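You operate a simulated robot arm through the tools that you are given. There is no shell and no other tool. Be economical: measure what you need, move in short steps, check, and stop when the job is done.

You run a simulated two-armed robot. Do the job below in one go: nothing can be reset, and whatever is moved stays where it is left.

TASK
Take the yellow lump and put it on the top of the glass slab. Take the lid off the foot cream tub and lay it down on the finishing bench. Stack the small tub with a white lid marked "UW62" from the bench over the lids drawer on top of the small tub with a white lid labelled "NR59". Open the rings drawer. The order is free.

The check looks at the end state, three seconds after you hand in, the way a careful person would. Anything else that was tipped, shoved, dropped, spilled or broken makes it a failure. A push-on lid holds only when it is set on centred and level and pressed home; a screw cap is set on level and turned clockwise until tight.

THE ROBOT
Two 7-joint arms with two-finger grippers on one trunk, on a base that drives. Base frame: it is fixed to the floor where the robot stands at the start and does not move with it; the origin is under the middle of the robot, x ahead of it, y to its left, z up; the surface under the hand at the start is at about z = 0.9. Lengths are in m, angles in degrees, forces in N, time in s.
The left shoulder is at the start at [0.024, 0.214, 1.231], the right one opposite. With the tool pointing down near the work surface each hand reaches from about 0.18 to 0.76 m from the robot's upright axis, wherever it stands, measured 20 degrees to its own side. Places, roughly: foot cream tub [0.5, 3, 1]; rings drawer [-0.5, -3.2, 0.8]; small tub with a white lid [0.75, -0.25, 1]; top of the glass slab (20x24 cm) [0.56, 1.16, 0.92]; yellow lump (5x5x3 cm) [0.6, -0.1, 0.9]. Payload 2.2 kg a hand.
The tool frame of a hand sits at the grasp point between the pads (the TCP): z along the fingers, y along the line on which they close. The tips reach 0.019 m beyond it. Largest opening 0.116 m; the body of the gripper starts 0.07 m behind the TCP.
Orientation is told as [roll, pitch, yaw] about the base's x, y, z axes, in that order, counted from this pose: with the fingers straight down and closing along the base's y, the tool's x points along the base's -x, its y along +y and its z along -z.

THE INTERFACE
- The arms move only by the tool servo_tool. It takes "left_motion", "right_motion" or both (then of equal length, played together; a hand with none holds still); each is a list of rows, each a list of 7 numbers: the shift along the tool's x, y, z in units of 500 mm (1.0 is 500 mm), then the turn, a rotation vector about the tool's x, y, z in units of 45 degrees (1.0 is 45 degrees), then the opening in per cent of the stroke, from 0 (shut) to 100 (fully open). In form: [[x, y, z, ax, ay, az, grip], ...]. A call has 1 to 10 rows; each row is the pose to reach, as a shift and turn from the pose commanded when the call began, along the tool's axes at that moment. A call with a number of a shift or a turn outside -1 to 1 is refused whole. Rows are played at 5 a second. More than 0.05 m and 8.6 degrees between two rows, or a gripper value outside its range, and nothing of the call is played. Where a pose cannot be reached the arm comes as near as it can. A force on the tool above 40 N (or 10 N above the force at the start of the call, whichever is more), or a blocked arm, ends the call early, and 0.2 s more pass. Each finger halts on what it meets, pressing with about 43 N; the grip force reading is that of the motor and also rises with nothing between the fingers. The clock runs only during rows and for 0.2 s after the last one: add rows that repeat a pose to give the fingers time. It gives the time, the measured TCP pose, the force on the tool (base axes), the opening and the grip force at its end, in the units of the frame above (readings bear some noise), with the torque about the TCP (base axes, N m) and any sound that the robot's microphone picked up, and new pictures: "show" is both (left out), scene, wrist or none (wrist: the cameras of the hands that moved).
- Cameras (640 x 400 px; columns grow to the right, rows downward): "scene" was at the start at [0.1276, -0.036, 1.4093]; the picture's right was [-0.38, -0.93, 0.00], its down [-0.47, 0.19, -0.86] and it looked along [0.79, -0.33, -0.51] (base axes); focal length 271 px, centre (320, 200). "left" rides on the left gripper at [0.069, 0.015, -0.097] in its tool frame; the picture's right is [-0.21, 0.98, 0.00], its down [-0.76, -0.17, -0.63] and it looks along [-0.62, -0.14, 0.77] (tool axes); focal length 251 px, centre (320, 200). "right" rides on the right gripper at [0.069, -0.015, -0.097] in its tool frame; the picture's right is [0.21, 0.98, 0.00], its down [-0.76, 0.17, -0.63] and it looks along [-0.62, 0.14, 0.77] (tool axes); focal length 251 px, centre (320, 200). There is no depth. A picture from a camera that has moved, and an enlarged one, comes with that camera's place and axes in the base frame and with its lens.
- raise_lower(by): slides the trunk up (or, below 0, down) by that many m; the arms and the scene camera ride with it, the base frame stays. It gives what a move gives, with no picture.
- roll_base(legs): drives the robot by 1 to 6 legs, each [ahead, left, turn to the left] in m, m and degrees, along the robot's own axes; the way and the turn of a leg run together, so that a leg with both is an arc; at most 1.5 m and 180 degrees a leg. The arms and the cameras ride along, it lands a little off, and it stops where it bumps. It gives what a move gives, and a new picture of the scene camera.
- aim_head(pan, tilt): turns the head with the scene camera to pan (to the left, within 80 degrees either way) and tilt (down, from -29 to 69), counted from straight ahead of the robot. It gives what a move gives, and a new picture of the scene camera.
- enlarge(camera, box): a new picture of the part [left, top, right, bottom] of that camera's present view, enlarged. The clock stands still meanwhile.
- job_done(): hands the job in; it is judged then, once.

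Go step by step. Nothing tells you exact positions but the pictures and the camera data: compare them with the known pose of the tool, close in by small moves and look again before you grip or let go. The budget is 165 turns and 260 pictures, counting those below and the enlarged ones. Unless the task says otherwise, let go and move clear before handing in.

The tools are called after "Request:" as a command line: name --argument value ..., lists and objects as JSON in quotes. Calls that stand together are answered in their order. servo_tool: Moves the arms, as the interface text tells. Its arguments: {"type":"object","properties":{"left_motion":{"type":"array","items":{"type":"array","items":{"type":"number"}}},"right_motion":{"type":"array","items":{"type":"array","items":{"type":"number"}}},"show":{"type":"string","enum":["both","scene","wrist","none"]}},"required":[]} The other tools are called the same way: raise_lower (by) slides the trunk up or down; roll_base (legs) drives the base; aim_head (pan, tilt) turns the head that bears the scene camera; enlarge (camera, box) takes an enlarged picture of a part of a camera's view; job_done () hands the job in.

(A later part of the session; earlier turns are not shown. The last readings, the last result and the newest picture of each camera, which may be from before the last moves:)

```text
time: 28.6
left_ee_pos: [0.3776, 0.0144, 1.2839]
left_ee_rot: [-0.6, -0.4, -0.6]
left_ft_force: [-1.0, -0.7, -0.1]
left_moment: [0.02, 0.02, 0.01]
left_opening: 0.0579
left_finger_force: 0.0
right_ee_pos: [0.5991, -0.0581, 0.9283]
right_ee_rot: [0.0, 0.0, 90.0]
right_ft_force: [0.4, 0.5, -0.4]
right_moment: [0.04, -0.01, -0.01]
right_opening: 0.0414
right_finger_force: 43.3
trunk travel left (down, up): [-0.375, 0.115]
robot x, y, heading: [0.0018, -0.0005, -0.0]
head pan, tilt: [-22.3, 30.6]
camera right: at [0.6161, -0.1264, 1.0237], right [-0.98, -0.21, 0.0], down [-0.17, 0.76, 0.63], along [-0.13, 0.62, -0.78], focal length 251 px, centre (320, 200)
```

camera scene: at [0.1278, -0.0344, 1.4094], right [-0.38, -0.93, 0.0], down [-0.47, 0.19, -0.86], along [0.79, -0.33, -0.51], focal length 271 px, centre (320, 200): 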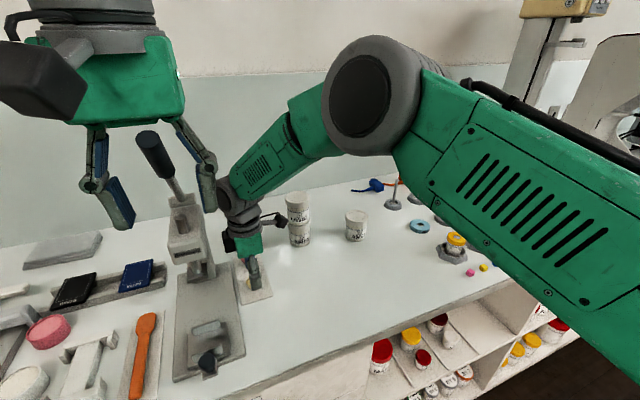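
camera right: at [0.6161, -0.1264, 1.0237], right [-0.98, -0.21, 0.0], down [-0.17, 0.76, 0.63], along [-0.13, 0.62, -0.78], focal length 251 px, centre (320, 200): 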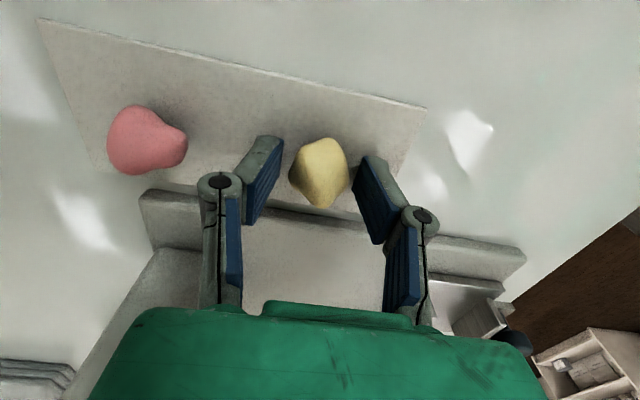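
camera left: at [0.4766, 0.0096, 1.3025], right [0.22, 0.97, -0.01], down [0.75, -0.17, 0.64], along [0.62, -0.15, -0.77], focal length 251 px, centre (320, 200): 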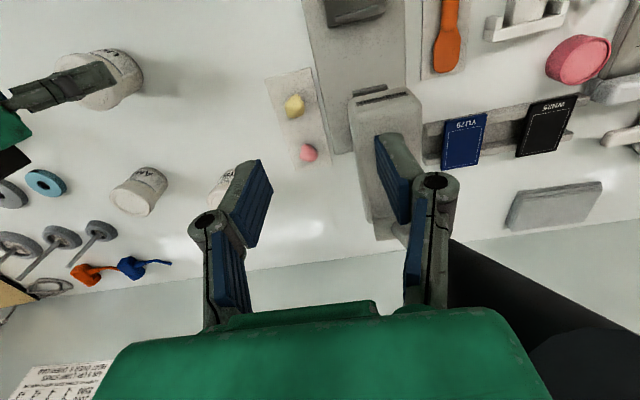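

The fingers halted on the lump at 41 mm. I lift slowly and check that it comes along.

Request:
servo_tool --right_motion '[[0, 0, -0.01, 0, 0, 0, 5], [0, 0, -0.03, 0, 0, 0, 5], [0, 0, -0.06, 0, 0, 0, 5], [0, 0, -0.1, 0, 0, 0, 5], [0, 0, -0.15, 0, 0, 0, 5], [0, 0, -0.2, 0, 0, 0, 5]]' --show "wrist"

```text
time: 30.0
left_ee_pos: [0.3745, 0.0153, 1.2842]
left_ee_rot: [-0.6, -0.3, -0.5]
left_ft_force: [-0.6, -1.0, 0.6]
left_moment: [0.0, -0.01, -0.05]
left_opening: 0.0579
left_finger_force: 0.0
right_ee_pos: [0.6004, -0.0587, 1.0305]
right_ee_rot: [-0.1, 0.0, 90.1]
right_ft_force: [-0.6, -0.4, 0.0]
right_moment: [0.04, 0.01, 0.01]
right_opening: 0.0415
right_finger_force: 43.6
trunk travel left (down, up): [-0.375, 0.115]
robot x, y, heading: [0.002, 0.0002, -0.3]
head pan, tilt: [-22.3, 30.6]
camera right: at [0.6157, -0.1264, 1.1274], right [-0.98, -0.21, 0.0], down [-0.17, 0.76, 0.63], along [-0.13, 0.62, -0.78], focal length 251 px, centre (320, 200)
```

right: 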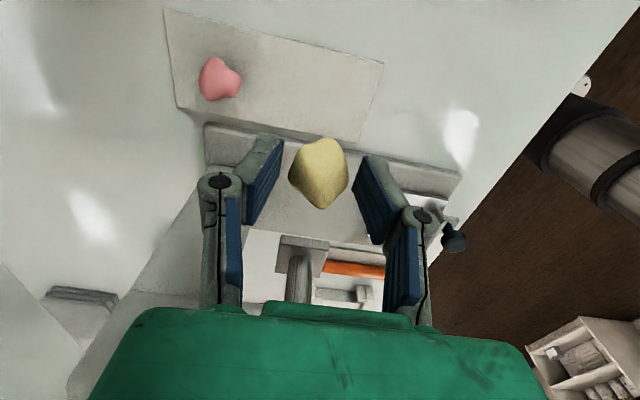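

The lump is held. I raise the right hand and draw it back, and look to the left to see the way along the bench.

Request:
servo_tool --right_motion '[[0.02, 0, -0.09, 0, 0, 0, 5], [0.04, 0.02, -0.18, 0, 0, 0, 5], [0.06, 0.05, -0.26, 0, 0, 0, 5], [0.1, 0.1, -0.33, 0, 0, 0, 5], [0.15, 0.17, -0.38, 0, 0, 0, 5], [0.2, 0.24, -0.42, 0, 0, 0, 5], [0.25, 0.31, -0.44, 0, 0, 0, 5], [0.31, 0.38, -0.44, 0, 0, 0, 5], [0.36, 0.44, -0.44, 0, 0, 0, 5]]' --show "none"

Request:
aim_head --pan 65 --tilt 25

```text
time: 32.0
left_ee_pos: [0.3746, 0.0108, 1.2836]
left_ee_rot: [-0.3, -0.4, -0.5]
left_ft_force: [-0.2, -0.4, -1.4]
left_moment: [0.03, -0.03, -0.02]
left_opening: 0.0583
left_finger_force: 0.0
right_ee_pos: [0.3773, -0.244, 1.2502]
right_ee_rot: [0.0, -0.1, 89.9]
right_ft_force: [-0.5, -0.2, 0.1]
right_moment: [0.02, -0.01, 0.01]
right_opening: 0.041
right_finger_force: 43.2
trunk travel left (down, up): [-0.375, 0.115]
robot x, y, heading: [-0.0012, 0.0016, -0.2]
head pan, tilt: [-22.3, 30.6]
```

```text
time: 33.6
left_ee_pos: [0.3763, 0.0153, 1.2855]
left_ee_rot: [-1.1, -0.4, -0.3]
left_ft_force: [0.1, -0.5, 0.2]
left_moment: [-0.01, 0.01, 0.01]
left_opening: 0.058
left_finger_force: 0.0
right_ee_pos: [0.3798, -0.2396, 1.25]
right_ee_rot: [-0.1, 0.1, 90.1]
right_ft_force: [0.7, 0.1, 0.7]
right_moment: [0.03, 0.01, 0.02]
right_opening: 0.0413
right_finger_force: 43.1
trunk travel left (down, up): [-0.375, 0.115]
robot x, y, heading: [-0.0015, -0.0012, -0.3]
head pan, tilt: [65.0, 25.0]
camera scene: at [0.1302, 0.0245, 1.4139], right [0.29, -0.96, 0.0], down [-0.45, -0.13, -0.88], along [0.84, 0.26, -0.47], focal length 271 px, centre (320, 200)
```

scene: 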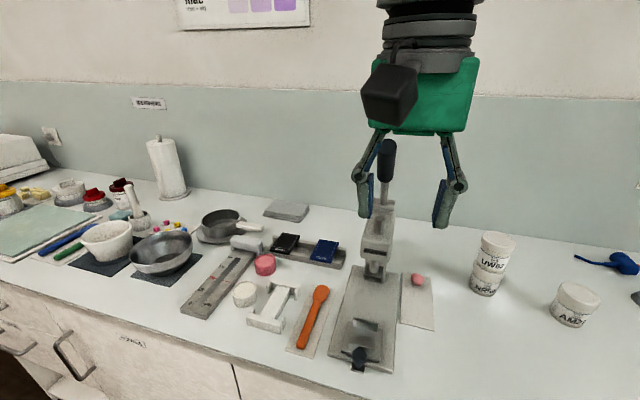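

The way along the bench looks clear of tall things near the front edge; the slab is the green plate further left. I take a settled view of the left side.

Request:
aim_head --pan 65 --tilt 35

```text
time: 34.3
left_ee_pos: [0.3768, 0.015, 1.2849]
left_ee_rot: [-1.0, -0.3, -0.3]
left_ft_force: [-0.3, 0.2, 0.2]
left_moment: [-0.01, -0.03, -0.03]
left_opening: 0.0578
left_finger_force: 0.1
right_ee_pos: [0.3781, -0.2407, 1.2509]
right_ee_rot: [0.0, 0.1, 90.0]
right_ft_force: [0.0, -0.9, -0.6]
right_moment: [-0.02, -0.01, -0.01]
right_opening: 0.0413
right_finger_force: 43.1
trunk travel left (down, up): [-0.375, 0.115]
robot x, y, heading: [0.0021, 0.0003, -0.2]
head pan, tilt: [65.0, 35.0]
camera scene: at [0.1302, 0.0242, 1.4136], right [0.29, -0.96, 0.0], down [-0.45, -0.13, -0.88], along [0.84, 0.26, -0.47], focal length 271 px, centre (320, 200)
```

scene: 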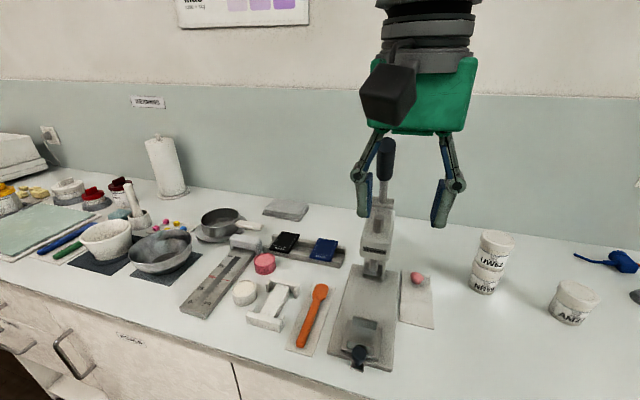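

The head seems to be blocked by the left arm, so I turn it back a little, then drive 1.05 m to the left along the bench.

Request:
aim_head --pan 10 --tilt 28

Request:
roll_base --legs '[[0, 0.55, 0], [0, 0.5, 0]]'

```text
time: 35.6
left_ee_pos: [0.3758, 0.0121, 1.2837]
left_ee_rot: [-0.4, -0.4, -0.6]
left_ft_force: [-0.2, 0.9, 0.3]
left_moment: [-0.03, -0.01, -0.01]
left_opening: 0.058
left_finger_force: 0.2
right_ee_pos: [0.3788, -0.2411, 1.25]
right_ee_rot: [-0.1, -0.1, 89.9]
right_ft_force: [0.3, 0.2, -0.2]
right_moment: [-0.03, 0.01, -0.01]
right_opening: 0.0413
right_finger_force: 42.5
trunk travel left (down, up): [-0.375, 0.115]
robot x, y, heading: [-0.0039, -0.0035, -0.0]
head pan, tilt: [10.0, 28.0]
camera scene: at [0.1325, 0.0129, 1.4137], right [0.17, -0.98, 0.0], down [-0.46, -0.08, -0.88], along [0.87, 0.15, -0.47], focal length 271 px, centre (320, 200)
```

scene: 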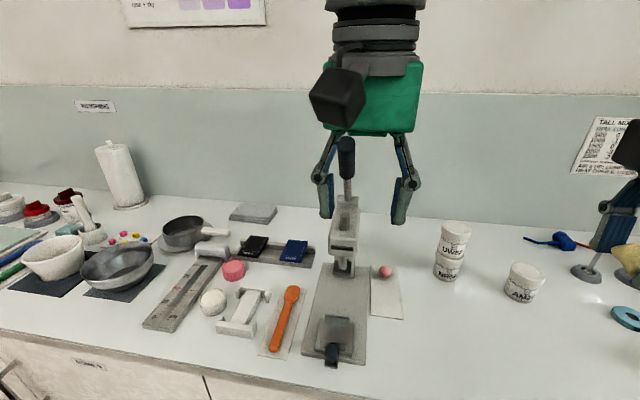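

```text
time: 41.4
left_ee_pos: [0.3708, 1.036, 1.2805]
left_ee_rot: [1.4, -0.5, 0.0]
left_ft_force: [-1.1, -1.6, -2.4]
left_moment: [0.22, -0.13, -0.04]
left_opening: 0.058
left_finger_force: 0.0
right_ee_pos: [0.3796, 0.7854, 1.2432]
right_ee_rot: [0.1, -1.7, 90.7]
right_ft_force: [0.0, -0.1, 0.7]
right_moment: [0.09, 0.03, -0.01]
right_opening: 0.0414
right_finger_force: 43.7
trunk travel left (down, up): [-0.375, 0.115]
robot x, y, heading: [-0.0046, 1.0573, 0.8]
head pan, tilt: [10.0, 28.0]
camera scene: at [0.1309, 1.0372, 1.4147], right [0.17, -0.99, -0.02], down [-0.45, -0.05, -0.89], along [0.88, 0.16, -0.46], focal length 271 px, centre (320, 200)
```

scene: 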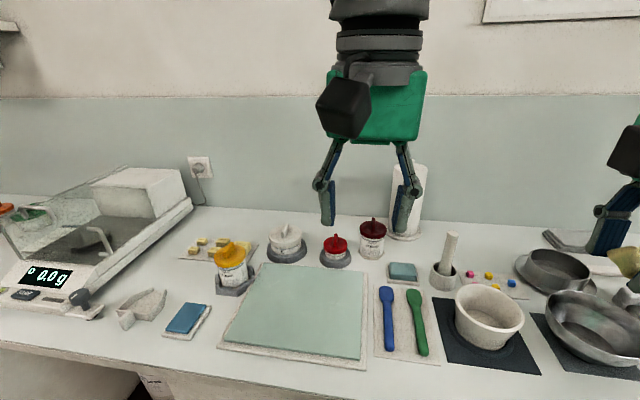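

The slab's centre is at about [0.55, 1.16]. I drive 0.28 m further left so it lies before the right arm.

Request:
roll_base --legs '[[0, 0.28, -0.8]]'

Request:
aim_head --pan -15 --tilt 34

```text
time: 43.3
left_ee_pos: [0.3621, 1.294, 1.2801]
left_ee_rot: [2.4, -0.7, -1.4]
left_ft_force: [-0.5, -2.6, -1.0]
left_moment: [0.31, -0.03, -0.05]
left_opening: 0.058
left_finger_force: 0.1
right_ee_pos: [0.3705, 1.0453, 1.2405]
right_ee_rot: [0.0, -2.5, 89.8]
right_ft_force: [-0.3, -2.7, -0.7]
right_moment: [0.24, -0.03, -0.01]
right_opening: 0.0412
right_finger_force: 43.4
trunk travel left (down, up): [-0.375, 0.115]
robot x, y, heading: [-0.0062, 1.3343, 0.2]
head pan, tilt: [10.0, 28.0]
camera scene: at [0.1276, 1.2925, 1.4153], right [0.14, -0.99, -0.04], down [-0.44, -0.03, -0.9], along [0.88, 0.14, -0.44], focal length 271 px, centre (320, 200)
```

scene: 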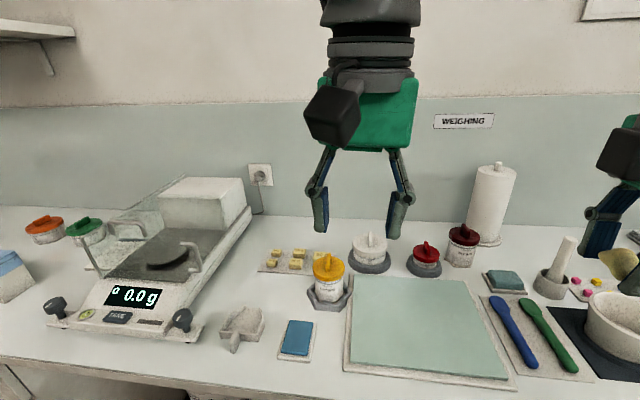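

```text
time: 44.2
left_ee_pos: [0.3605, 1.2946, 1.282]
left_ee_rot: [2.1, -0.8, -1.6]
left_ft_force: [-0.1, -1.2, -0.9]
left_moment: [0.14, -0.06, 0.02]
left_opening: 0.0577
left_finger_force: 0.1
right_ee_pos: [0.3678, 1.0446, 1.2425]
right_ee_rot: [0.0, -2.1, 89.7]
right_ft_force: [-0.1, -1.9, -0.1]
right_moment: [0.15, 0.01, 0.02]
right_opening: 0.0411
right_finger_force: 43.3
trunk travel left (down, up): [-0.375, 0.115]
robot x, y, heading: [-0.0044, 1.3251, 0.2]
head pan, tilt: [-15.0, 34.0]
camera scene: at [0.1222, 1.2528, 1.4024], right [-0.26, -0.97, -0.03], down [-0.54, 0.17, -0.82], along [0.8, -0.19, -0.57], focal length 271 px, centre (320, 200)
```

scene: 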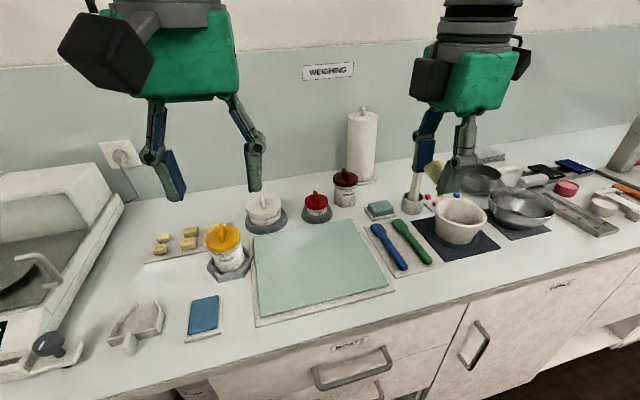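

The slab centre is confirmed near [0.545, 1.16]. I move the right hand over it and partway down, then look.

Request:
servo_tool --right_motion '[[-0.04, -0.07, 0, -0.01, 0, 0, 5], [-0.08, -0.14, 0, -0.02, 0, 0, 5], [-0.12, -0.21, 0.03, -0.03, 0, 0, 5], [-0.16, -0.28, 0.08, -0.045, 0, 0, 5], [-0.21, -0.34, 0.14, -0.045, 0, 0, 5], [-0.21, -0.34, 0.22, -0.045, 0, 0, 5], [-0.21, -0.34, 0.3, -0.045, 0, 0, 5], [-0.21, -0.34, 0.38, -0.045, 0, 0, 5], [-0.21, -0.34, 0.45, -0.045, 0, 0, 5], [-0.21, -0.34, 0.48, -0.045, 0, 0, 5]]'

```text
time: 46.6
left_ee_pos: [0.3604, 1.3725, 1.2856]
left_ee_rot: [-0.8, -1.1, -1.0]
left_ft_force: [-0.4, 0.5, 0.8]
left_moment: [0.0, 0.03, 0.0]
left_opening: 0.0578
left_finger_force: 0.1
right_ee_pos: [0.5358, 1.2256, 1.0141]
right_ee_rot: [1.7, 0.5, 90.2]
right_ft_force: [-0.3, 0.6, -0.7]
right_moment: [-0.05, 0.02, 0.0]
right_opening: 0.0414
right_finger_force: 42.9
trunk travel left (down, up): [-0.375, 0.115]
robot x, y, heading: [-0.0059, 1.3422, 0.1]
head pan, tilt: [-15.0, 34.0]
stopped in row 10 (right hand): the arm was blocked; the commanded pose is now the measured one
camera scene: at [0.1264, 1.3539, 1.404], right [-0.26, -0.97, 0.02], down [-0.54, 0.12, -0.83], along [0.8, -0.22, -0.56], focal length 271 px, centre (320, 200)
camera right: at [0.5556, 1.158, 1.111], right [-0.98, -0.22, 0.03], down [-0.15, 0.76, 0.63], along [-0.16, 0.61, -0.78], focal length 251 px, centre (320, 200)
```

scene: 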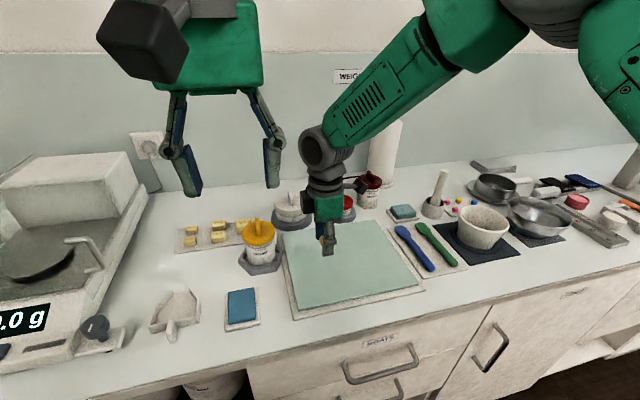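
right: 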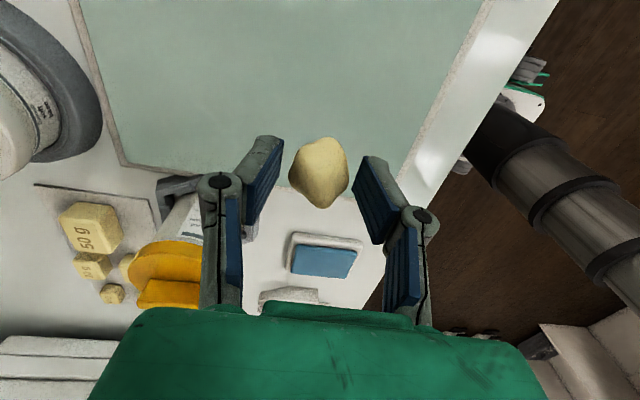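

The robot seems to be swaying after the drive, so readings are shifting. I hold still for a moment and measure again.

Request:
servo_tool --right_motion '[[0, 0, 0, 0, 0, 0, 5], [0, 0, 0, 0, 0, 0, 5], [0, 0, 0, 0, 0, 0, 5], [0, 0, 0, 0, 0, 0, 5], [0, 0, 0, 0, 0, 0, 5], [0, 0, 0, 0, 0, 0, 5], [0, 0, 0, 0, 0, 0, 5], [0, 0, 0, 0, 0, 0, 5], [0, 0, 0, 0, 0, 0, 5], [0, 0, 0, 0, 0, 0, 5]]'

```text
time: 48.8
left_ee_pos: [0.3608, 1.334, 1.2803]
left_ee_rot: [0.8, -0.1, -1.3]
left_ft_force: [0.2, -0.1, -1.3]
left_moment: [0.08, 0.02, 0.01]
left_opening: 0.0581
left_finger_force: 0.0
right_ee_pos: [0.5357, 1.1943, 1.0105]
right_ee_rot: [1.8, -0.9, 89.8]
right_ft_force: [0.5, -1.1, -0.3]
right_moment: [0.09, 0.02, -0.01]
right_opening: 0.0413
right_finger_force: 43.6
trunk travel left (down, up): [-0.375, 0.115]
robot x, y, heading: [-0.0064, 1.3386, 0.2]
head pan, tilt: [-15.0, 34.0]
camera scene: at [0.1254, 1.274, 1.4024], right [-0.26, -0.97, -0.03], down [-0.54, 0.17, -0.82], along [0.8, -0.2, -0.57], focal length 271 px, centre (320, 200)
camera right: at [0.5549, 1.1234, 1.1055], right [-0.98, -0.21, 0.03], down [-0.15, 0.75, 0.65], along [-0.16, 0.63, -0.76], focal length 251 px, centre (320, 200)
```

scene: 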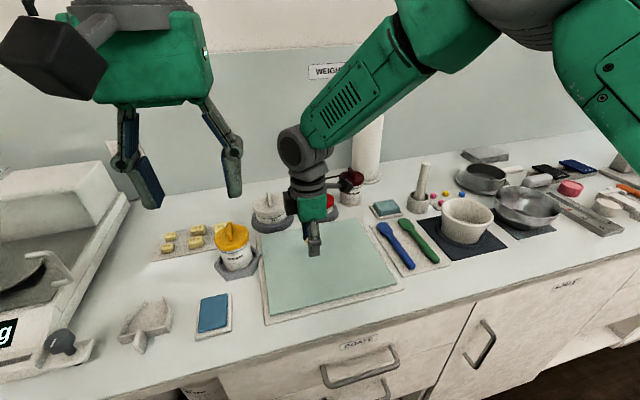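
right: 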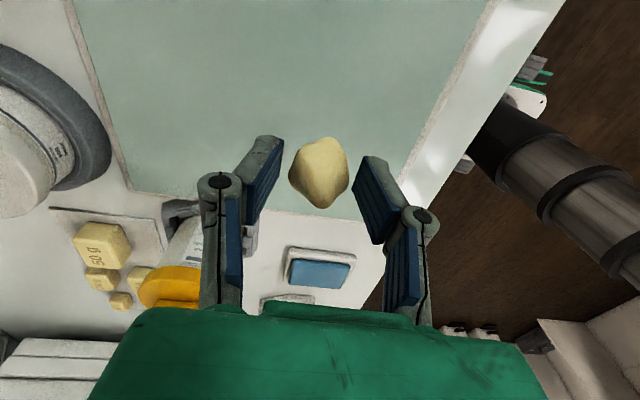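

It is still swaying; I wait some more without pictures.

Request:
servo_tool --right_motion '[[0, 0, 0, 0, 0, 0, 5], [0, 0, 0, 0, 0, 0, 5], [0, 0, 0, 0, 0, 0, 5], [0, 0, 0, 0, 0, 0, 5], [0, 0, 0, 0, 0, 0, 5], [0, 0, 0, 0, 0, 0, 5], [0, 0, 0, 0, 0, 0, 5], [0, 0, 0, 0, 0, 0, 5], [0, 0, 0, 0, 0, 0, 5], [0, 0, 0, 0, 0, 0, 5]]' --show "none"

Request:
servo_tool --right_motion '[[0, 0, 0, 0, 0, 0, 5], [0, 0, 0, 0, 0, 0, 5], [0, 0, 0, 0, 0, 0, 5], [0, 0, 0, 0, 0, 0, 5]]' --show "none"

Request:
servo_tool --right_motion '[[0, 0, 0, 0, 0, 0, 5], [0, 0, 0, 0, 0, 0, 5]]' --show "none"

```text
time: 51.2
left_ee_pos: [0.3527, 1.3215, 1.2867]
left_ee_rot: [1.6, -1.3, -1.4]
left_ft_force: [-0.9, -3.2, -0.5]
left_moment: [0.13, 0.0, -0.01]
left_opening: 0.0579
left_finger_force: 0.0
right_ee_pos: [0.5325, 1.1854, 1.0134]
right_ee_rot: [1.4, -1.9, 89.9]
right_ft_force: [0.0, -1.5, 0.6]
right_moment: [0.19, 0.02, 0.01]
right_opening: 0.0414
right_finger_force: 43.2
trunk travel left (down, up): [-0.375, 0.115]
robot x, y, heading: [-0.0067, 1.3458, 0.1]
head pan, tilt: [-15.0, 34.0]
stopped in row 10 (right hand): the arm was blocked; the commanded pose is now the measured one
```

```text
time: 52.4
left_ee_pos: [0.3529, 1.3313, 1.2784]
left_ee_rot: [0.7, 0.4, -1.4]
left_ft_force: [-0.1, -0.6, 0.0]
left_moment: [0.01, 0.0, -0.04]
left_opening: 0.0581
left_finger_force: 0.0
right_ee_pos: [0.5298, 1.1926, 1.0147]
right_ee_rot: [1.4, -1.2, 89.8]
right_ft_force: [-1.1, -0.7, 0.6]
right_moment: [0.02, -0.05, 0.0]
right_opening: 0.0411
right_finger_force: 43.5
trunk travel left (down, up): [-0.375, 0.115]
robot x, y, heading: [-0.007, 1.3451, -0.2]
head pan, tilt: [-15.0, 34.0]
stopped in row 4 (right hand): the arm was blocked; the commanded pose is now the measured one
```

```text
time: 53.2
left_ee_pos: [0.3486, 1.294, 1.2787]
left_ee_rot: [2.2, -0.2, -1.8]
left_ft_force: [0.2, -0.6, -1.2]
left_moment: [0.11, -0.01, 0.01]
left_opening: 0.0578
left_finger_force: 0.0
right_ee_pos: [0.5272, 1.1575, 1.0129]
right_ee_rot: [1.3, -2.4, 89.3]
right_ft_force: [0.0, -1.6, -1.0]
right_moment: [0.14, 0.0, -0.02]
right_opening: 0.0414
right_finger_force: 42.8
trunk travel left (down, up): [-0.375, 0.115]
robot x, y, heading: [-0.0046, 1.3301, -0.3]
head pan, tilt: [-15.0, 34.0]
stopped in row 2 (right hand): the arm was blocked; the commanded pose is now the measured one
```

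The robot keeps rocking about its forward axis. I wait a bit longer and watch how it develops.

Request:
aim_head --pan -16 --tilt 34

Request:
servo_tool --left_motion '[[0, 0, 0, 0, 0, 0, 50], [0, 0, 0, 0, 0, 0, 50], [0, 0, 0, 0, 0, 0, 50]]' --show "none"

Request:
servo_tool --left_motion '[[0, 0, 0, 0, 0, 0, 50], [0, 0, 0, 0, 0, 0, 50], [0, 0, 0, 0, 0, 0, 50]]' --show "none"

```text
time: 53.8
left_ee_pos: [0.3475, 1.3119, 1.2825]
left_ee_rot: [1.3, -0.9, -1.6]
left_ft_force: [0.1, 0.2, 0.0]
left_moment: [0.01, -0.01, 0.0]
left_opening: 0.0579
left_finger_force: 0.0
right_ee_pos: [0.5277, 1.1745, 1.0156]
right_ee_rot: [1.3, -1.6, 89.6]
right_ft_force: [0.5, -0.6, 0.0]
right_moment: [-0.01, -0.05, -0.03]
right_opening: 0.0411
right_finger_force: 43.0
trunk travel left (down, up): [-0.375, 0.115]
robot x, y, heading: [-0.0063, 1.3331, -0.2]
head pan, tilt: [-16.0, 34.0]
camera scene: at [0.1234, 1.3152, 1.4042], right [-0.28, -0.96, 0.01], down [-0.54, 0.15, -0.83], along [0.8, -0.23, -0.56], focal length 271 px, centre (320, 200)
```

scene: 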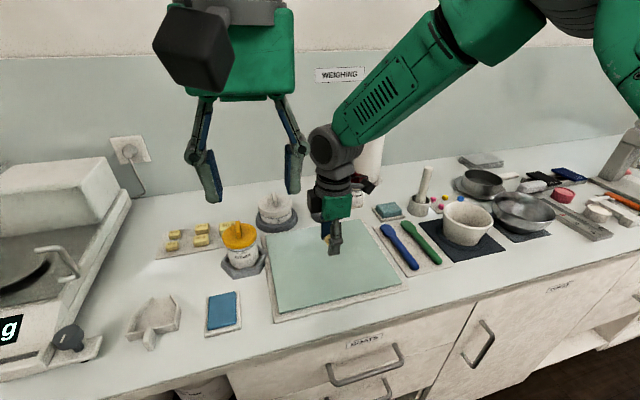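

```text
time: 54.6
left_ee_pos: [0.3484, 1.3363, 1.2828]
left_ee_rot: [0.3, -1.0, -1.4]
left_ft_force: [-0.7, 0.5, 1.5]
left_moment: [0.01, -0.02, -0.03]
left_opening: 0.058
left_finger_force: 0.0
right_ee_pos: [0.5267, 1.193, 1.0176]
right_ee_rot: [1.3, -0.7, 89.6]
right_ft_force: [1.0, 1.2, 0.1]
right_moment: [-0.04, 0.0, 0.03]
right_opening: 0.0415
right_finger_force: 43.2
trunk travel left (down, up): [-0.375, 0.115]
robot x, y, heading: [0.0008, 1.3362, -0.1]
head pan, tilt: [-16.0, 34.0]
```

```text
time: 55.6
left_ee_pos: [0.3447, 1.3104, 1.282]
left_ee_rot: [1.7, -0.4, -1.5]
left_ft_force: [-0.5, -0.1, -0.4]
left_moment: [0.05, 0.04, 0.04]
left_opening: 0.0581
left_finger_force: 0.1
right_ee_pos: [0.5251, 1.1733, 1.0166]
right_ee_rot: [1.0, -1.9, 89.7]
right_ft_force: [0.1, -0.8, -0.1]
right_moment: [0.12, -0.03, 0.01]
right_opening: 0.0411
right_finger_force: 42.9
trunk travel left (down, up): [-0.375, 0.115]
robot x, y, heading: [-0.0018, 1.3364, -0.1]
head pan, tilt: [-16.0, 34.0]
stopped in row 3 (left hand): the arm was blocked; the commanded pose is now the measured one
```

Something may be touching the base on the floor; I look down towards the bin under the bench.

Request:
aim_head --pan 15 --tilt 65

```text
time: 56.6
left_ee_pos: [0.3554, 1.3067, 1.2858]
left_ee_rot: [0.9, -0.4, 0.0]
left_ft_force: [0.1, -1.3, -1.0]
left_moment: [0.08, 0.04, 0.01]
left_opening: 0.0579
left_finger_force: 0.0
right_ee_pos: [0.5275, 1.1622, 1.0139]
right_ee_rot: [1.1, -2.4, 89.7]
right_ft_force: [0.1, -1.5, 0.2]
right_moment: [0.1, -0.02, 0.0]
right_opening: 0.0415
right_finger_force: 43.1
trunk travel left (down, up): [-0.375, 0.115]
robot x, y, heading: [-0.0048, 1.3326, -0.2]
head pan, tilt: [15.0, 65.0]
camera scene: at [0.1123, 1.3195, 1.3757], right [-0.01, -1.0, -0.01], down [-0.81, 0.01, -0.59], along [0.59, 0.0, -0.81], focal length 271 px, centre (320, 200)
```

scene: 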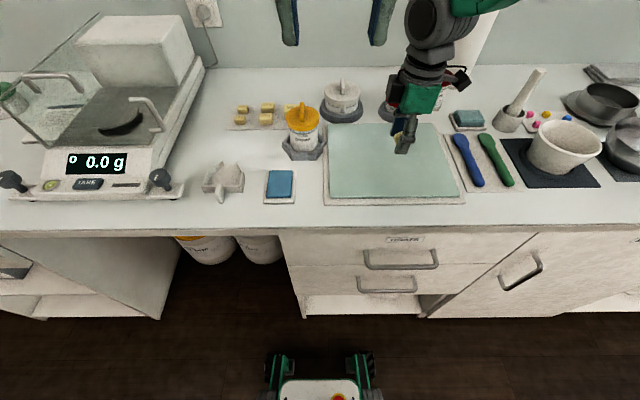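

The floor is clear; it is more likely that the head presses on the left arm. I turn the head to the right and move the left hand out to the left.

Request:
aim_head --pan -20 --tilt 34

Request:
servo_tool --left_motion '[[0, 0.07, 0, 0, 0, 0, 50], [-0.02, 0.14, 0, 0, 0, 0, 50], [-0.04, 0.21, 0, 0, 0, 0, 50], [-0.06, 0.28, 0, 0, 0, 0, 50], [-0.08, 0.35, 0, 0, 0, 0, 50], [-0.1, 0.42, 0, 0, 0, 0, 50], [-0.1, 0.42, 0, 0, 0, 0, 50]]' --show "scene"

Request:
servo_tool --left_motion '[[0, 0, 0, 0, 0, 0, 50], [0, 0, 0, 0, 0, 0, 50], [0, 0, 0, 0, 0, 0, 50]]' --show "none"

Request:
servo_tool --left_motion '[[0, 0, 0, 0, 0, 0, 50], [0, 0, 0, 0, 0, 0, 50], [0, 0, 0, 0, 0, 0, 50]]' --show "none"

```text
time: 57.6
left_ee_pos: [0.3431, 1.2903, 1.2764]
left_ee_rot: [2.8, 0.1, -1.7]
left_ft_force: [0.6, -1.6, -0.4]
left_moment: [0.16, -0.01, 0.02]
left_opening: 0.0581
left_finger_force: 0.1
right_ee_pos: [0.5258, 1.1561, 1.014]
right_ee_rot: [1.0, -2.8, 89.6]
right_ft_force: [-0.9, -1.6, -0.1]
right_moment: [0.14, 0.0, -0.02]
right_opening: 0.0414
right_finger_force: 43.2
trunk travel left (down, up): [-0.375, 0.115]
robot x, y, heading: [-0.0085, 1.3321, -0.1]
head pan, tilt: [-20.0, 34.0]
camera scene: at [0.1208, 1.2715, 1.4026], right [-0.34, -0.94, -0.02], down [-0.53, 0.21, -0.82], along [0.77, -0.27, -0.57], focal length 271 px, centre (320, 200)
```

scene: 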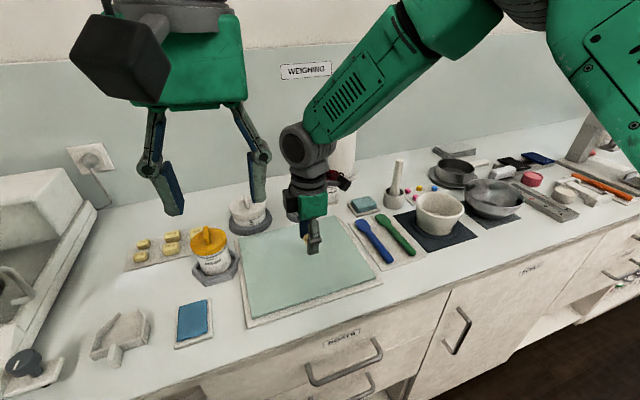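

```text
time: 59.2
left_ee_pos: [0.4024, 1.5193, 1.2891]
left_ee_rot: [1.7, -0.7, -1.6]
left_ft_force: [0.3, -0.2, -0.4]
left_moment: [0.02, -0.02, -0.04]
left_opening: 0.058
left_finger_force: 0.1
right_ee_pos: [0.5251, 1.1749, 1.0165]
right_ee_rot: [1.0, -2.0, 89.7]
right_ft_force: [0.0, 0.1, -0.5]
right_moment: [0.05, 0.0, -0.03]
right_opening: 0.0413
right_finger_force: 42.9
trunk travel left (down, up): [-0.375, 0.115]
robot x, y, heading: [-0.0071, 1.3348, -0.3]
head pan, tilt: [-20.0, 34.0]
camera scene: at [0.1222, 1.3155, 1.4042], right [-0.34, -0.94, 0.01], down [-0.53, 0.19, -0.83], along [0.78, -0.29, -0.56], focal length 271 px, centre (320, 200)
```

scene: 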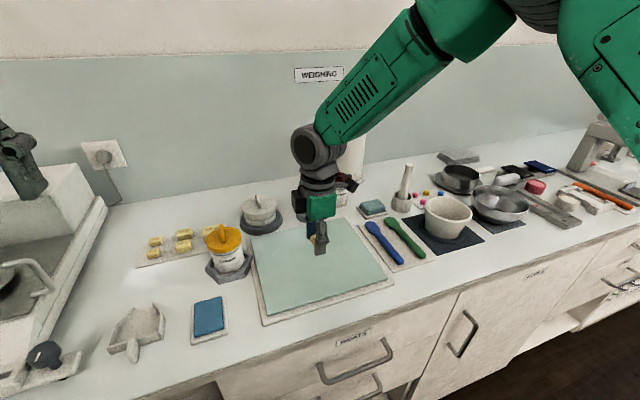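

```text
time: 60.0
left_ee_pos: [0.4021, 1.546, 1.2846]
left_ee_rot: [0.6, -0.8, -1.4]
left_ft_force: [-0.1, 0.4, 0.3]
left_moment: [-0.04, 0.0, 0.0]
left_opening: 0.0576
left_finger_force: 0.0
right_ee_pos: [0.5257, 1.1982, 1.0172]
right_ee_rot: [1.0, -0.9, 89.8]
right_ft_force: [-0.3, 0.7, -0.2]
right_moment: [-0.04, 0.01, 0.01]
right_opening: 0.0412
right_finger_force: 43.2
trunk travel left (down, up): [-0.375, 0.115]
robot x, y, heading: [-0.0019, 1.341, 0.2]
head pan, tilt: [-20.0, 34.0]
```

```text
time: 61.0
left_ee_pos: [0.3981, 1.5099, 1.2921]
left_ee_rot: [2.2, -0.7, -1.4]
left_ft_force: [-0.5, -1.0, -0.1]
left_moment: [0.11, 0.0, 0.0]
left_opening: 0.0579
left_finger_force: 0.0
right_ee_pos: [0.5224, 1.1706, 1.0155]
right_ee_rot: [0.9, -2.6, 89.9]
right_ft_force: [-0.2, -1.7, -0.1]
right_moment: [0.13, 0.01, -0.02]
right_opening: 0.0413
right_finger_force: 42.9
trunk travel left (down, up): [-0.375, 0.115]
robot x, y, heading: [-0.0039, 1.3425, 0.1]
head pan, tilt: [-20.0, 34.0]
stopped in row 3 (left hand): the arm was blocked; the commanded pose is now the measured one
```

The rocking goes on. I look down at the floor on both sides of the base to find out what it stands on or touches.

Request:
aim_head --pan -75 --tilt 66

Request:
aim_head --pan 75 --tilt 66

```text
time: 62.2
left_ee_pos: [0.3981, 1.5237, 1.2906]
left_ee_rot: [1.6, -0.7, -1.4]
left_ft_force: [-0.4, 0.5, -0.6]
left_moment: [-0.02, -0.02, 0.02]
left_opening: 0.0579
left_finger_force: 0.1
right_ee_pos: [0.5216, 1.1803, 1.0159]
right_ee_rot: [0.8, -2.0, 89.9]
right_ft_force: [0.1, 0.1, 0.1]
right_moment: [0.01, -0.01, 0.01]
right_opening: 0.0411
right_finger_force: 43.6
trunk travel left (down, up): [-0.375, 0.115]
robot x, y, heading: [-0.0058, 1.3457, 0.0]
head pan, tilt: [-75.0, 66.0]
camera scene: at [0.0539, 1.2621, 1.3604], right [-0.97, -0.26, 0.0], down [-0.24, 0.89, -0.39], along [0.1, -0.37, -0.92], focal length 271 px, centre (320, 200)
```

scene: 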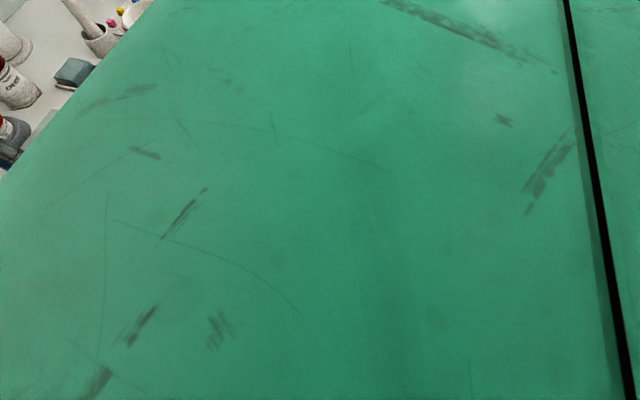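

```text
time: 64.6
left_ee_pos: [0.3982, 1.4986, 1.2917]
left_ee_rot: [2.7, -0.7, -1.4]
left_ft_force: [0.3, -0.3, -0.2]
left_moment: [0.07, -0.01, -0.02]
left_opening: 0.058
left_finger_force: 0.1
right_ee_pos: [0.5225, 1.1602, 1.0138]
right_ee_rot: [0.9, -2.8, 89.8]
right_ft_force: [0.2, -1.4, -1.2]
right_moment: [0.15, 0.03, -0.03]
right_opening: 0.0414
right_finger_force: 43.0
trunk travel left (down, up): [-0.375, 0.115]
robot x, y, heading: [-0.0047, 1.3369, 0.0]
head pan, tilt: [75.0, 66.0]
camera scene: at [0.0543, 1.3923, 1.362], right [0.97, -0.26, 0.0], down [-0.24, -0.88, -0.41], along [0.1, 0.4, -0.91], focal length 271 px, centre (320, 200)
```

scene: 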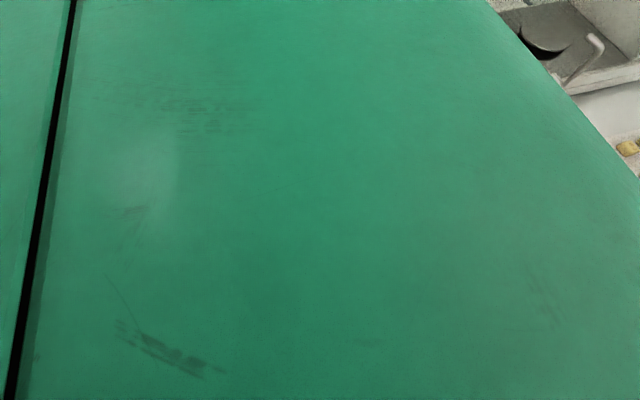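

No object is visible by the base. I try a small base move to let it settle afresh, holding the lump 9 cm above the slab.

Request:
roll_base --legs '[[0, -0.03, 0]]'

Request:
servo_tool --left_motion '[[0, 0, 0, 0, 0, 0, 50], [0, 0, 0, 0, 0, 0, 50]]' --show "none"

Request:
servo_tool --left_motion '[[0, 0, 0, 0, 0, 0, 50], [0, 0, 0, 0, 0, 0, 50]]' --show "none"

Request:
servo_tool --left_motion '[[0, 0, 0, 0, 0, 0, 50], [0, 0, 0, 0, 0, 0, 50]]' --show "none"

```text
time: 65.4
left_ee_pos: [0.3995, 1.495, 1.2903]
left_ee_rot: [1.6, -0.8, -1.3]
left_ft_force: [0.8, 0.0, 0.7]
left_moment: [0.0, 0.02, 0.0]
left_opening: 0.0581
left_finger_force: 0.1
right_ee_pos: [0.5226, 1.1525, 1.017]
right_ee_rot: [0.9, -2.0, 90.0]
right_ft_force: [0.5, -0.1, -1.0]
right_moment: [0.0, -0.01, 0.01]
right_opening: 0.0413
right_finger_force: 43.4
trunk travel left (down, up): [-0.375, 0.115]
robot x, y, heading: [-0.0023, 1.315, -0.0]
head pan, tilt: [75.0, 66.0]
camera scene: at [0.0541, 1.3772, 1.3616], right [0.97, -0.26, 0.0], down [-0.24, -0.88, -0.4], along [0.1, 0.39, -0.92], focal length 271 px, centre (320, 200)
```

scene: 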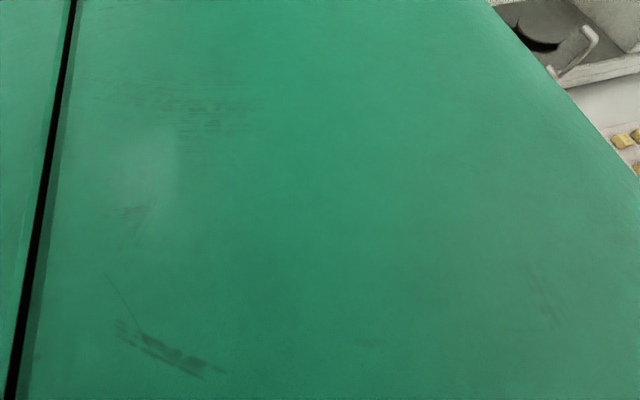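

```text
time: 66.0
left_ee_pos: [0.3958, 1.5101, 1.2908]
left_ee_rot: [1.1, -0.9, -1.1]
left_ft_force: [-0.2, 0.9, 0.0]
left_moment: [-0.06, 0.01, -0.02]
left_opening: 0.0582
left_finger_force: 0.0
right_ee_pos: [0.5197, 1.1653, 1.0202]
right_ee_rot: [0.7, -1.4, 90.3]
right_ft_force: [0.3, 1.0, -0.8]
right_moment: [-0.08, -0.01, 0.02]
right_opening: 0.0411
right_finger_force: 43.3
trunk travel left (down, up): [-0.375, 0.115]
robot x, y, heading: [-0.0042, 1.3156, -0.1]
head pan, tilt: [75.0, 66.0]
```

```text
time: 66.6
left_ee_pos: [0.3957, 1.4732, 1.2936]
left_ee_rot: [2.5, -0.9, -1.3]
left_ft_force: [-0.4, -0.2, 0.2]
left_moment: [0.02, 0.0, -0.02]
left_opening: 0.0579
left_finger_force: 0.1
right_ee_pos: [0.5215, 1.1344, 1.016]
right_ee_rot: [0.7, -2.7, 89.9]
right_ft_force: [-0.8, -1.3, -1.2]
right_moment: [0.07, 0.01, -0.03]
right_opening: 0.0414
right_finger_force: 42.8
trunk travel left (down, up): [-0.375, 0.115]
robot x, y, heading: [-0.0043, 1.3125, 0.0]
head pan, tilt: [75.0, 66.0]
```

```text
time: 67.2
left_ee_pos: [0.3961, 1.4864, 1.2933]
left_ee_rot: [2.0, -1.0, -1.3]
left_ft_force: [0.8, -0.4, 0.2]
left_moment: [0.0, 0.01, 0.01]
left_opening: 0.0583
left_finger_force: 0.1
right_ee_pos: [0.521, 1.1458, 1.0183]
right_ee_rot: [0.7, -2.4, 90.0]
right_ft_force: [0.0, -0.1, -0.2]
right_moment: [0.06, -0.03, 0.04]
right_opening: 0.0413
right_finger_force: 43.1
trunk travel left (down, up): [-0.375, 0.115]
robot x, y, heading: [-0.0058, 1.3105, -0.2]
head pan, tilt: [75.0, 66.0]
```

The rocking remains but is mostly sideways by 1–2 cm; the slab is large. I lower the lump to just above the slab and look.

Request:
servo_tool --right_motion '[[0, 0, 0.04, 0, 0, 0, 5], [0, 0, 0.08, 0, 0, 0, 5], [0, 0, 0.11, 0, 0, 0, 5], [0, 0, 0.135, 0, 0, 0, 5]]' --show "wrist"

Request:
aim_head --pan -20 --tilt 38

```text
time: 68.2
left_ee_pos: [0.3961, 1.4736, 1.2938]
left_ee_rot: [2.5, -0.9, -1.4]
left_ft_force: [-0.6, 0.1, 0.1]
left_moment: [0.02, 0.06, -0.02]
left_opening: 0.0579
left_finger_force: 0.1
right_ee_pos: [0.5204, 1.1374, 0.9482]
right_ee_rot: [0.7, -2.8, 89.8]
right_ft_force: [0.1, -0.9, -0.1]
right_moment: [0.1, 0.03, 0.01]
right_opening: 0.0412
right_finger_force: 42.6
trunk travel left (down, up): [-0.375, 0.115]
robot x, y, heading: [-0.0045, 1.3085, -0.0]
head pan, tilt: [75.0, 66.0]
camera right: at [0.5373, 1.0642, 1.0413], right [-0.98, -0.21, 0.0], down [-0.16, 0.73, 0.67], along [-0.14, 0.66, -0.74], focal length 251 px, centre (320, 200)
```

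right: 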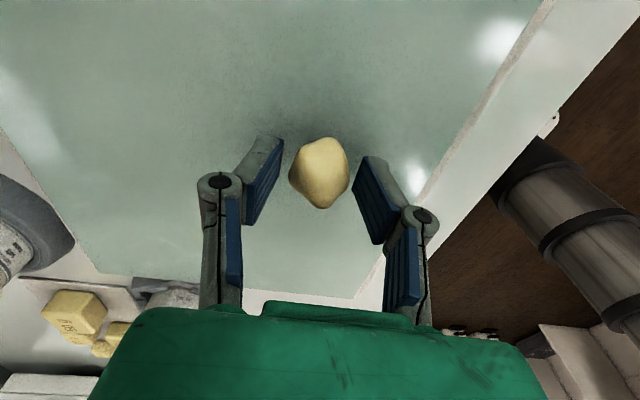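

```text
time: 69.9
left_ee_pos: [0.3958, 1.4842, 1.2926]
left_ee_rot: [2.1, -0.9, -1.3]
left_ft_force: [0.1, 0.2, -0.3]
left_moment: [0.03, -0.01, 0.0]
left_opening: 0.058
left_finger_force: 0.1
right_ee_pos: [0.5217, 1.1447, 0.9497]
right_ee_rot: [0.7, -2.4, 89.8]
right_ft_force: [-0.5, -1.7, 0.8]
right_moment: [0.05, 0.0, -0.03]
right_opening: 0.0412
right_finger_force: 42.8
trunk travel left (down, up): [-0.375, 0.115]
robot x, y, heading: [-0.0072, 1.3116, 0.0]
head pan, tilt: [-20.0, 38.0]
camera scene: at [0.12, 1.2868, 1.398], right [-0.34, -0.94, 0.0], down [-0.58, 0.21, -0.79], along [0.74, -0.27, -0.62], focal length 271 px, centre (320, 200)
```

scene: 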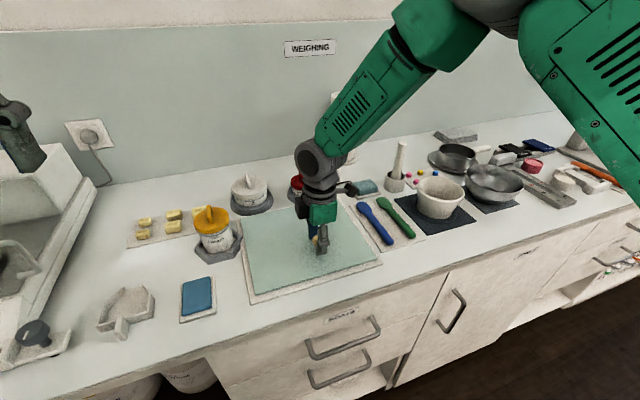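

The swing seems to be dying down. I check the gap between lump and slab.

Request:
enlarge --camera "scene" --box '[280, 190, 380, 280]'

Request:
enlarge --camera "right" --box '[240, 100, 420, 230]'

```text
4.44 times, centred on (330, 235) of scene
camera zoom: at [0.12, 1.2868, 1.398], right [-0.34, -0.94, 0.0], down [-0.58, 0.21, -0.79], along [0.74, -0.27, -0.62], focal length 1205 px, centre (276, 44)
```

zoom: 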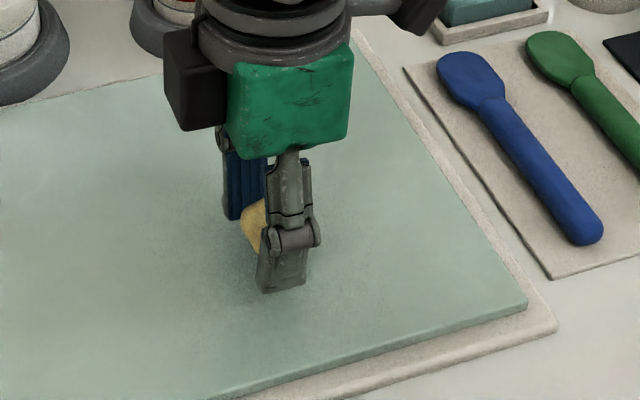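

```text
3.08 times, centred on (330, 165) of right
camera zoom: at [0.5369, 1.0728, 1.0435], right [-0.98, -0.21, 0.0], down [-0.16, 0.73, 0.67], along [-0.14, 0.65, -0.75], focal length 774 px, centre (289, 308)
```

zoom: 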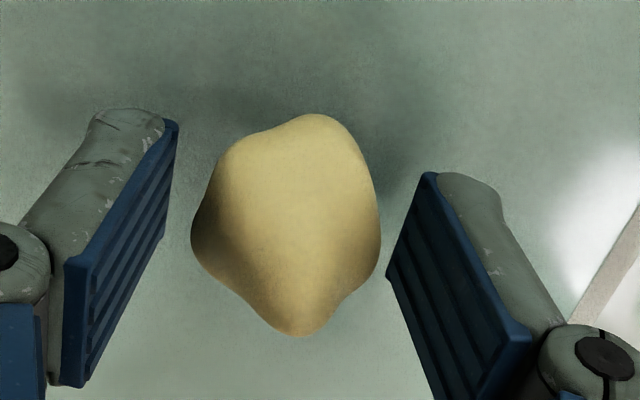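

The lump hangs close above the slab. I lower a few more millimetres, watching the force.

Request:
servo_tool --right_motion '[[0, 0, 0.004, 0, 0, 0, 5], [0, 0, 0.008, 0, 0, 0, 5], [0, 0, 0.011, 0, 0, 0, 5]]' --show "none"

Request:
servo_tool --right_motion '[[0, 0, 0.003, 0, 0, 0, 5], [0, 0, 0.006, 0, 0, 0, 5]]' --show "none"

```text
time: 70.7
left_ee_pos: [0.3949, 1.4959, 1.2925]
left_ee_rot: [1.6, -0.9, -1.3]
left_ft_force: [0.3, 0.9, 0.0]
left_moment: [-0.03, 0.0, 0.05]
left_opening: 0.0579
left_finger_force: 0.1
right_ee_pos: [0.5194, 1.1557, 0.945]
right_ee_rot: [0.7, -2.0, 89.9]
right_ft_force: [0.2, -0.1, 0.4]
right_moment: [0.03, 0.03, 0.0]
right_opening: 0.0414
right_finger_force: 43.0
trunk travel left (down, up): [-0.375, 0.115]
robot x, y, heading: [-0.0037, 1.3116, 0.3]
head pan, tilt: [-20.0, 38.0]
```

```text
time: 71.3
left_ee_pos: [0.3943, 1.5019, 1.2916]
left_ee_rot: [1.4, -0.8, -1.2]
left_ft_force: [-0.4, 0.5, -1.0]
left_moment: [-0.02, -0.03, 0.02]
left_opening: 0.0582
left_finger_force: 0.0
right_ee_pos: [0.5187, 1.1612, 0.9445]
right_ee_rot: [0.7, -2.0, 90.1]
right_ft_force: [0.6, 0.4, -1.2]
right_moment: [-0.06, 0.0, 0.01]
right_opening: 0.0413
right_finger_force: 43.1
trunk travel left (down, up): [-0.375, 0.115]
robot x, y, heading: [-0.0043, 1.3175, 0.0]
head pan, tilt: [-20.0, 38.0]
```

It is within a few millimetres of the glass. I release and rise.

Request:
servo_tool --right_motion '[[0, 0, 0.003, 0, 0, 0, 50], [0, 0, 0.003, 0, 0, 0, 80], [0, 0, -0.05, 0, 0, 0, 80], [0, 0, -0.13, 0, 0, 0, 80], [0, 0, -0.22, 0, 0, 0, 80], [0, 0, -0.31, 0, 0, 0, 80], [0, 0, -0.4, 0, 0, 0, 80], [0, 0, -0.48, 0, 0, 0, 80]]'

```text
time: 73.1
left_ee_pos: [0.3945, 1.5, 1.2913]
left_ee_rot: [1.4, -1.0, -1.3]
left_ft_force: [0.7, -0.3, -0.2]
left_moment: [-0.04, -0.06, 0.0]
left_opening: 0.0579
left_finger_force: 0.0
right_ee_pos: [0.518, 1.1527, 1.1855]
right_ee_rot: [0.7, -2.0, 90.0]
right_ft_force: [-0.1, 0.8, 0.0]
right_moment: [-0.04, 0.01, 0.02]
right_opening: 0.0928
right_finger_force: 0.1
trunk travel left (down, up): [-0.375, 0.115]
robot x, y, heading: [-0.0088, 1.3159, 0.1]
head pan, tilt: [-20.0, 38.0]
camera scene: at [0.1182, 1.2894, 1.3982], right [-0.34, -0.94, 0.0], down [-0.58, 0.21, -0.79], along [0.74, -0.27, -0.62], focal length 271 px, centre (320, 200)
camera right: at [0.5355, 1.081, 1.2798], right [-0.98, -0.22, 0.0], down [-0.16, 0.74, 0.66], along [-0.15, 0.64, -0.75], focal length 251 px, centre (320, 200)
```

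scene: 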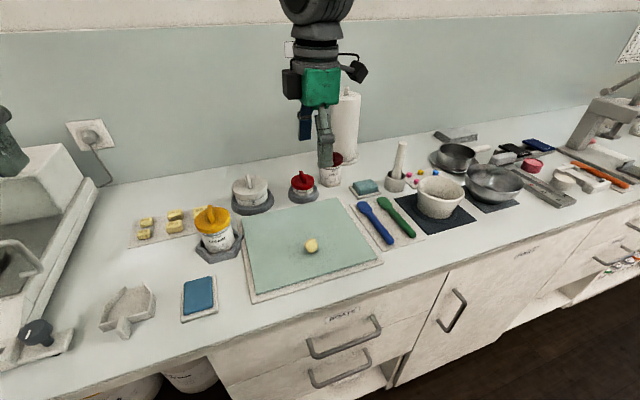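
right: 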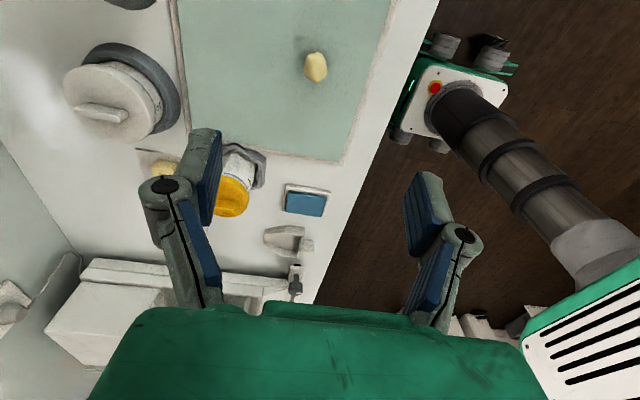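

The yellow lump rests on the glass slab and the swaying has settled. I draw the right hand back and look along the bench to the left.

Request:
servo_tool --right_motion '[[0.02, 0.06, -0.02, -0.01, 0.0, 0, 80], [0.04, 0.12, -0.05, -0.02, 0.0, 0, 80], [0.06, 0.18, -0.08, -0.03, 0.0, 0, 80], [0.08, 0.24, -0.1, -0.044, 0.0, 0, 80], [0.1, 0.3, -0.12, -0.044, 0.0, 0, 80]]' --show "none"

Request:
aim_head --pan 50 --tilt 22

```text
time: 74.3
left_ee_pos: [0.3923, 1.4972, 1.2933]
left_ee_rot: [1.6, -1.1, -1.3]
left_ft_force: [-0.1, 0.1, 0.9]
left_moment: [-0.03, -0.06, 0.03]
left_opening: 0.058
left_finger_force: 0.1
right_ee_pos: [0.3725, 1.0959, 1.2438]
right_ee_rot: [2.6, -1.9, 90.0]
right_ft_force: [-0.3, 0.5, 0.6]
right_moment: [-0.04, -0.03, 0.02]
right_opening: 0.0929
right_finger_force: 0.0
trunk travel left (down, up): [-0.375, 0.115]
robot x, y, heading: [-0.0053, 1.315, -0.2]
head pan, tilt: [-20.0, 38.0]
```

```text
time: 75.7
left_ee_pos: [0.3958, 1.4873, 1.2925]
left_ee_rot: [1.9, -0.9, -1.3]
left_ft_force: [-0.1, -0.8, -0.8]
left_moment: [0.03, 0.0, 0.03]
left_opening: 0.0582
left_finger_force: 0.1
right_ee_pos: [0.3757, 1.088, 1.2425]
right_ee_rot: [2.7, -2.5, 90.1]
right_ft_force: [-0.1, 0.1, -0.4]
right_moment: [0.0, 0.02, 0.02]
right_opening: 0.0926
right_finger_force: 0.2
trunk travel left (down, up): [-0.375, 0.115]
robot x, y, heading: [-0.0079, 1.3141, 0.2]
head pan, tilt: [50.0, 22.0]
camera scene: at [0.0973, 1.3752, 1.4238], right [0.76, -0.64, -0.01], down [-0.24, -0.28, -0.93], along [0.6, 0.71, -0.37], focal length 271 px, centre (320, 200)
```

scene: 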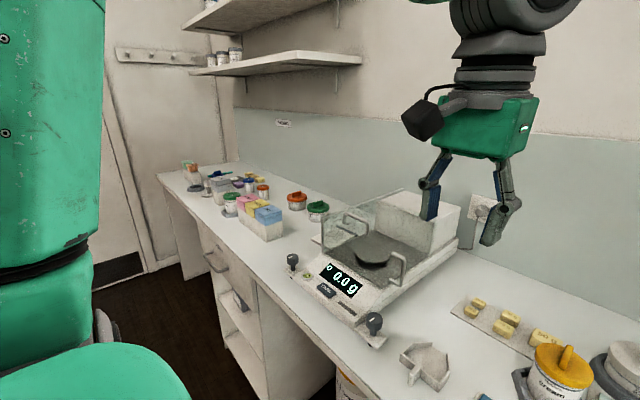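

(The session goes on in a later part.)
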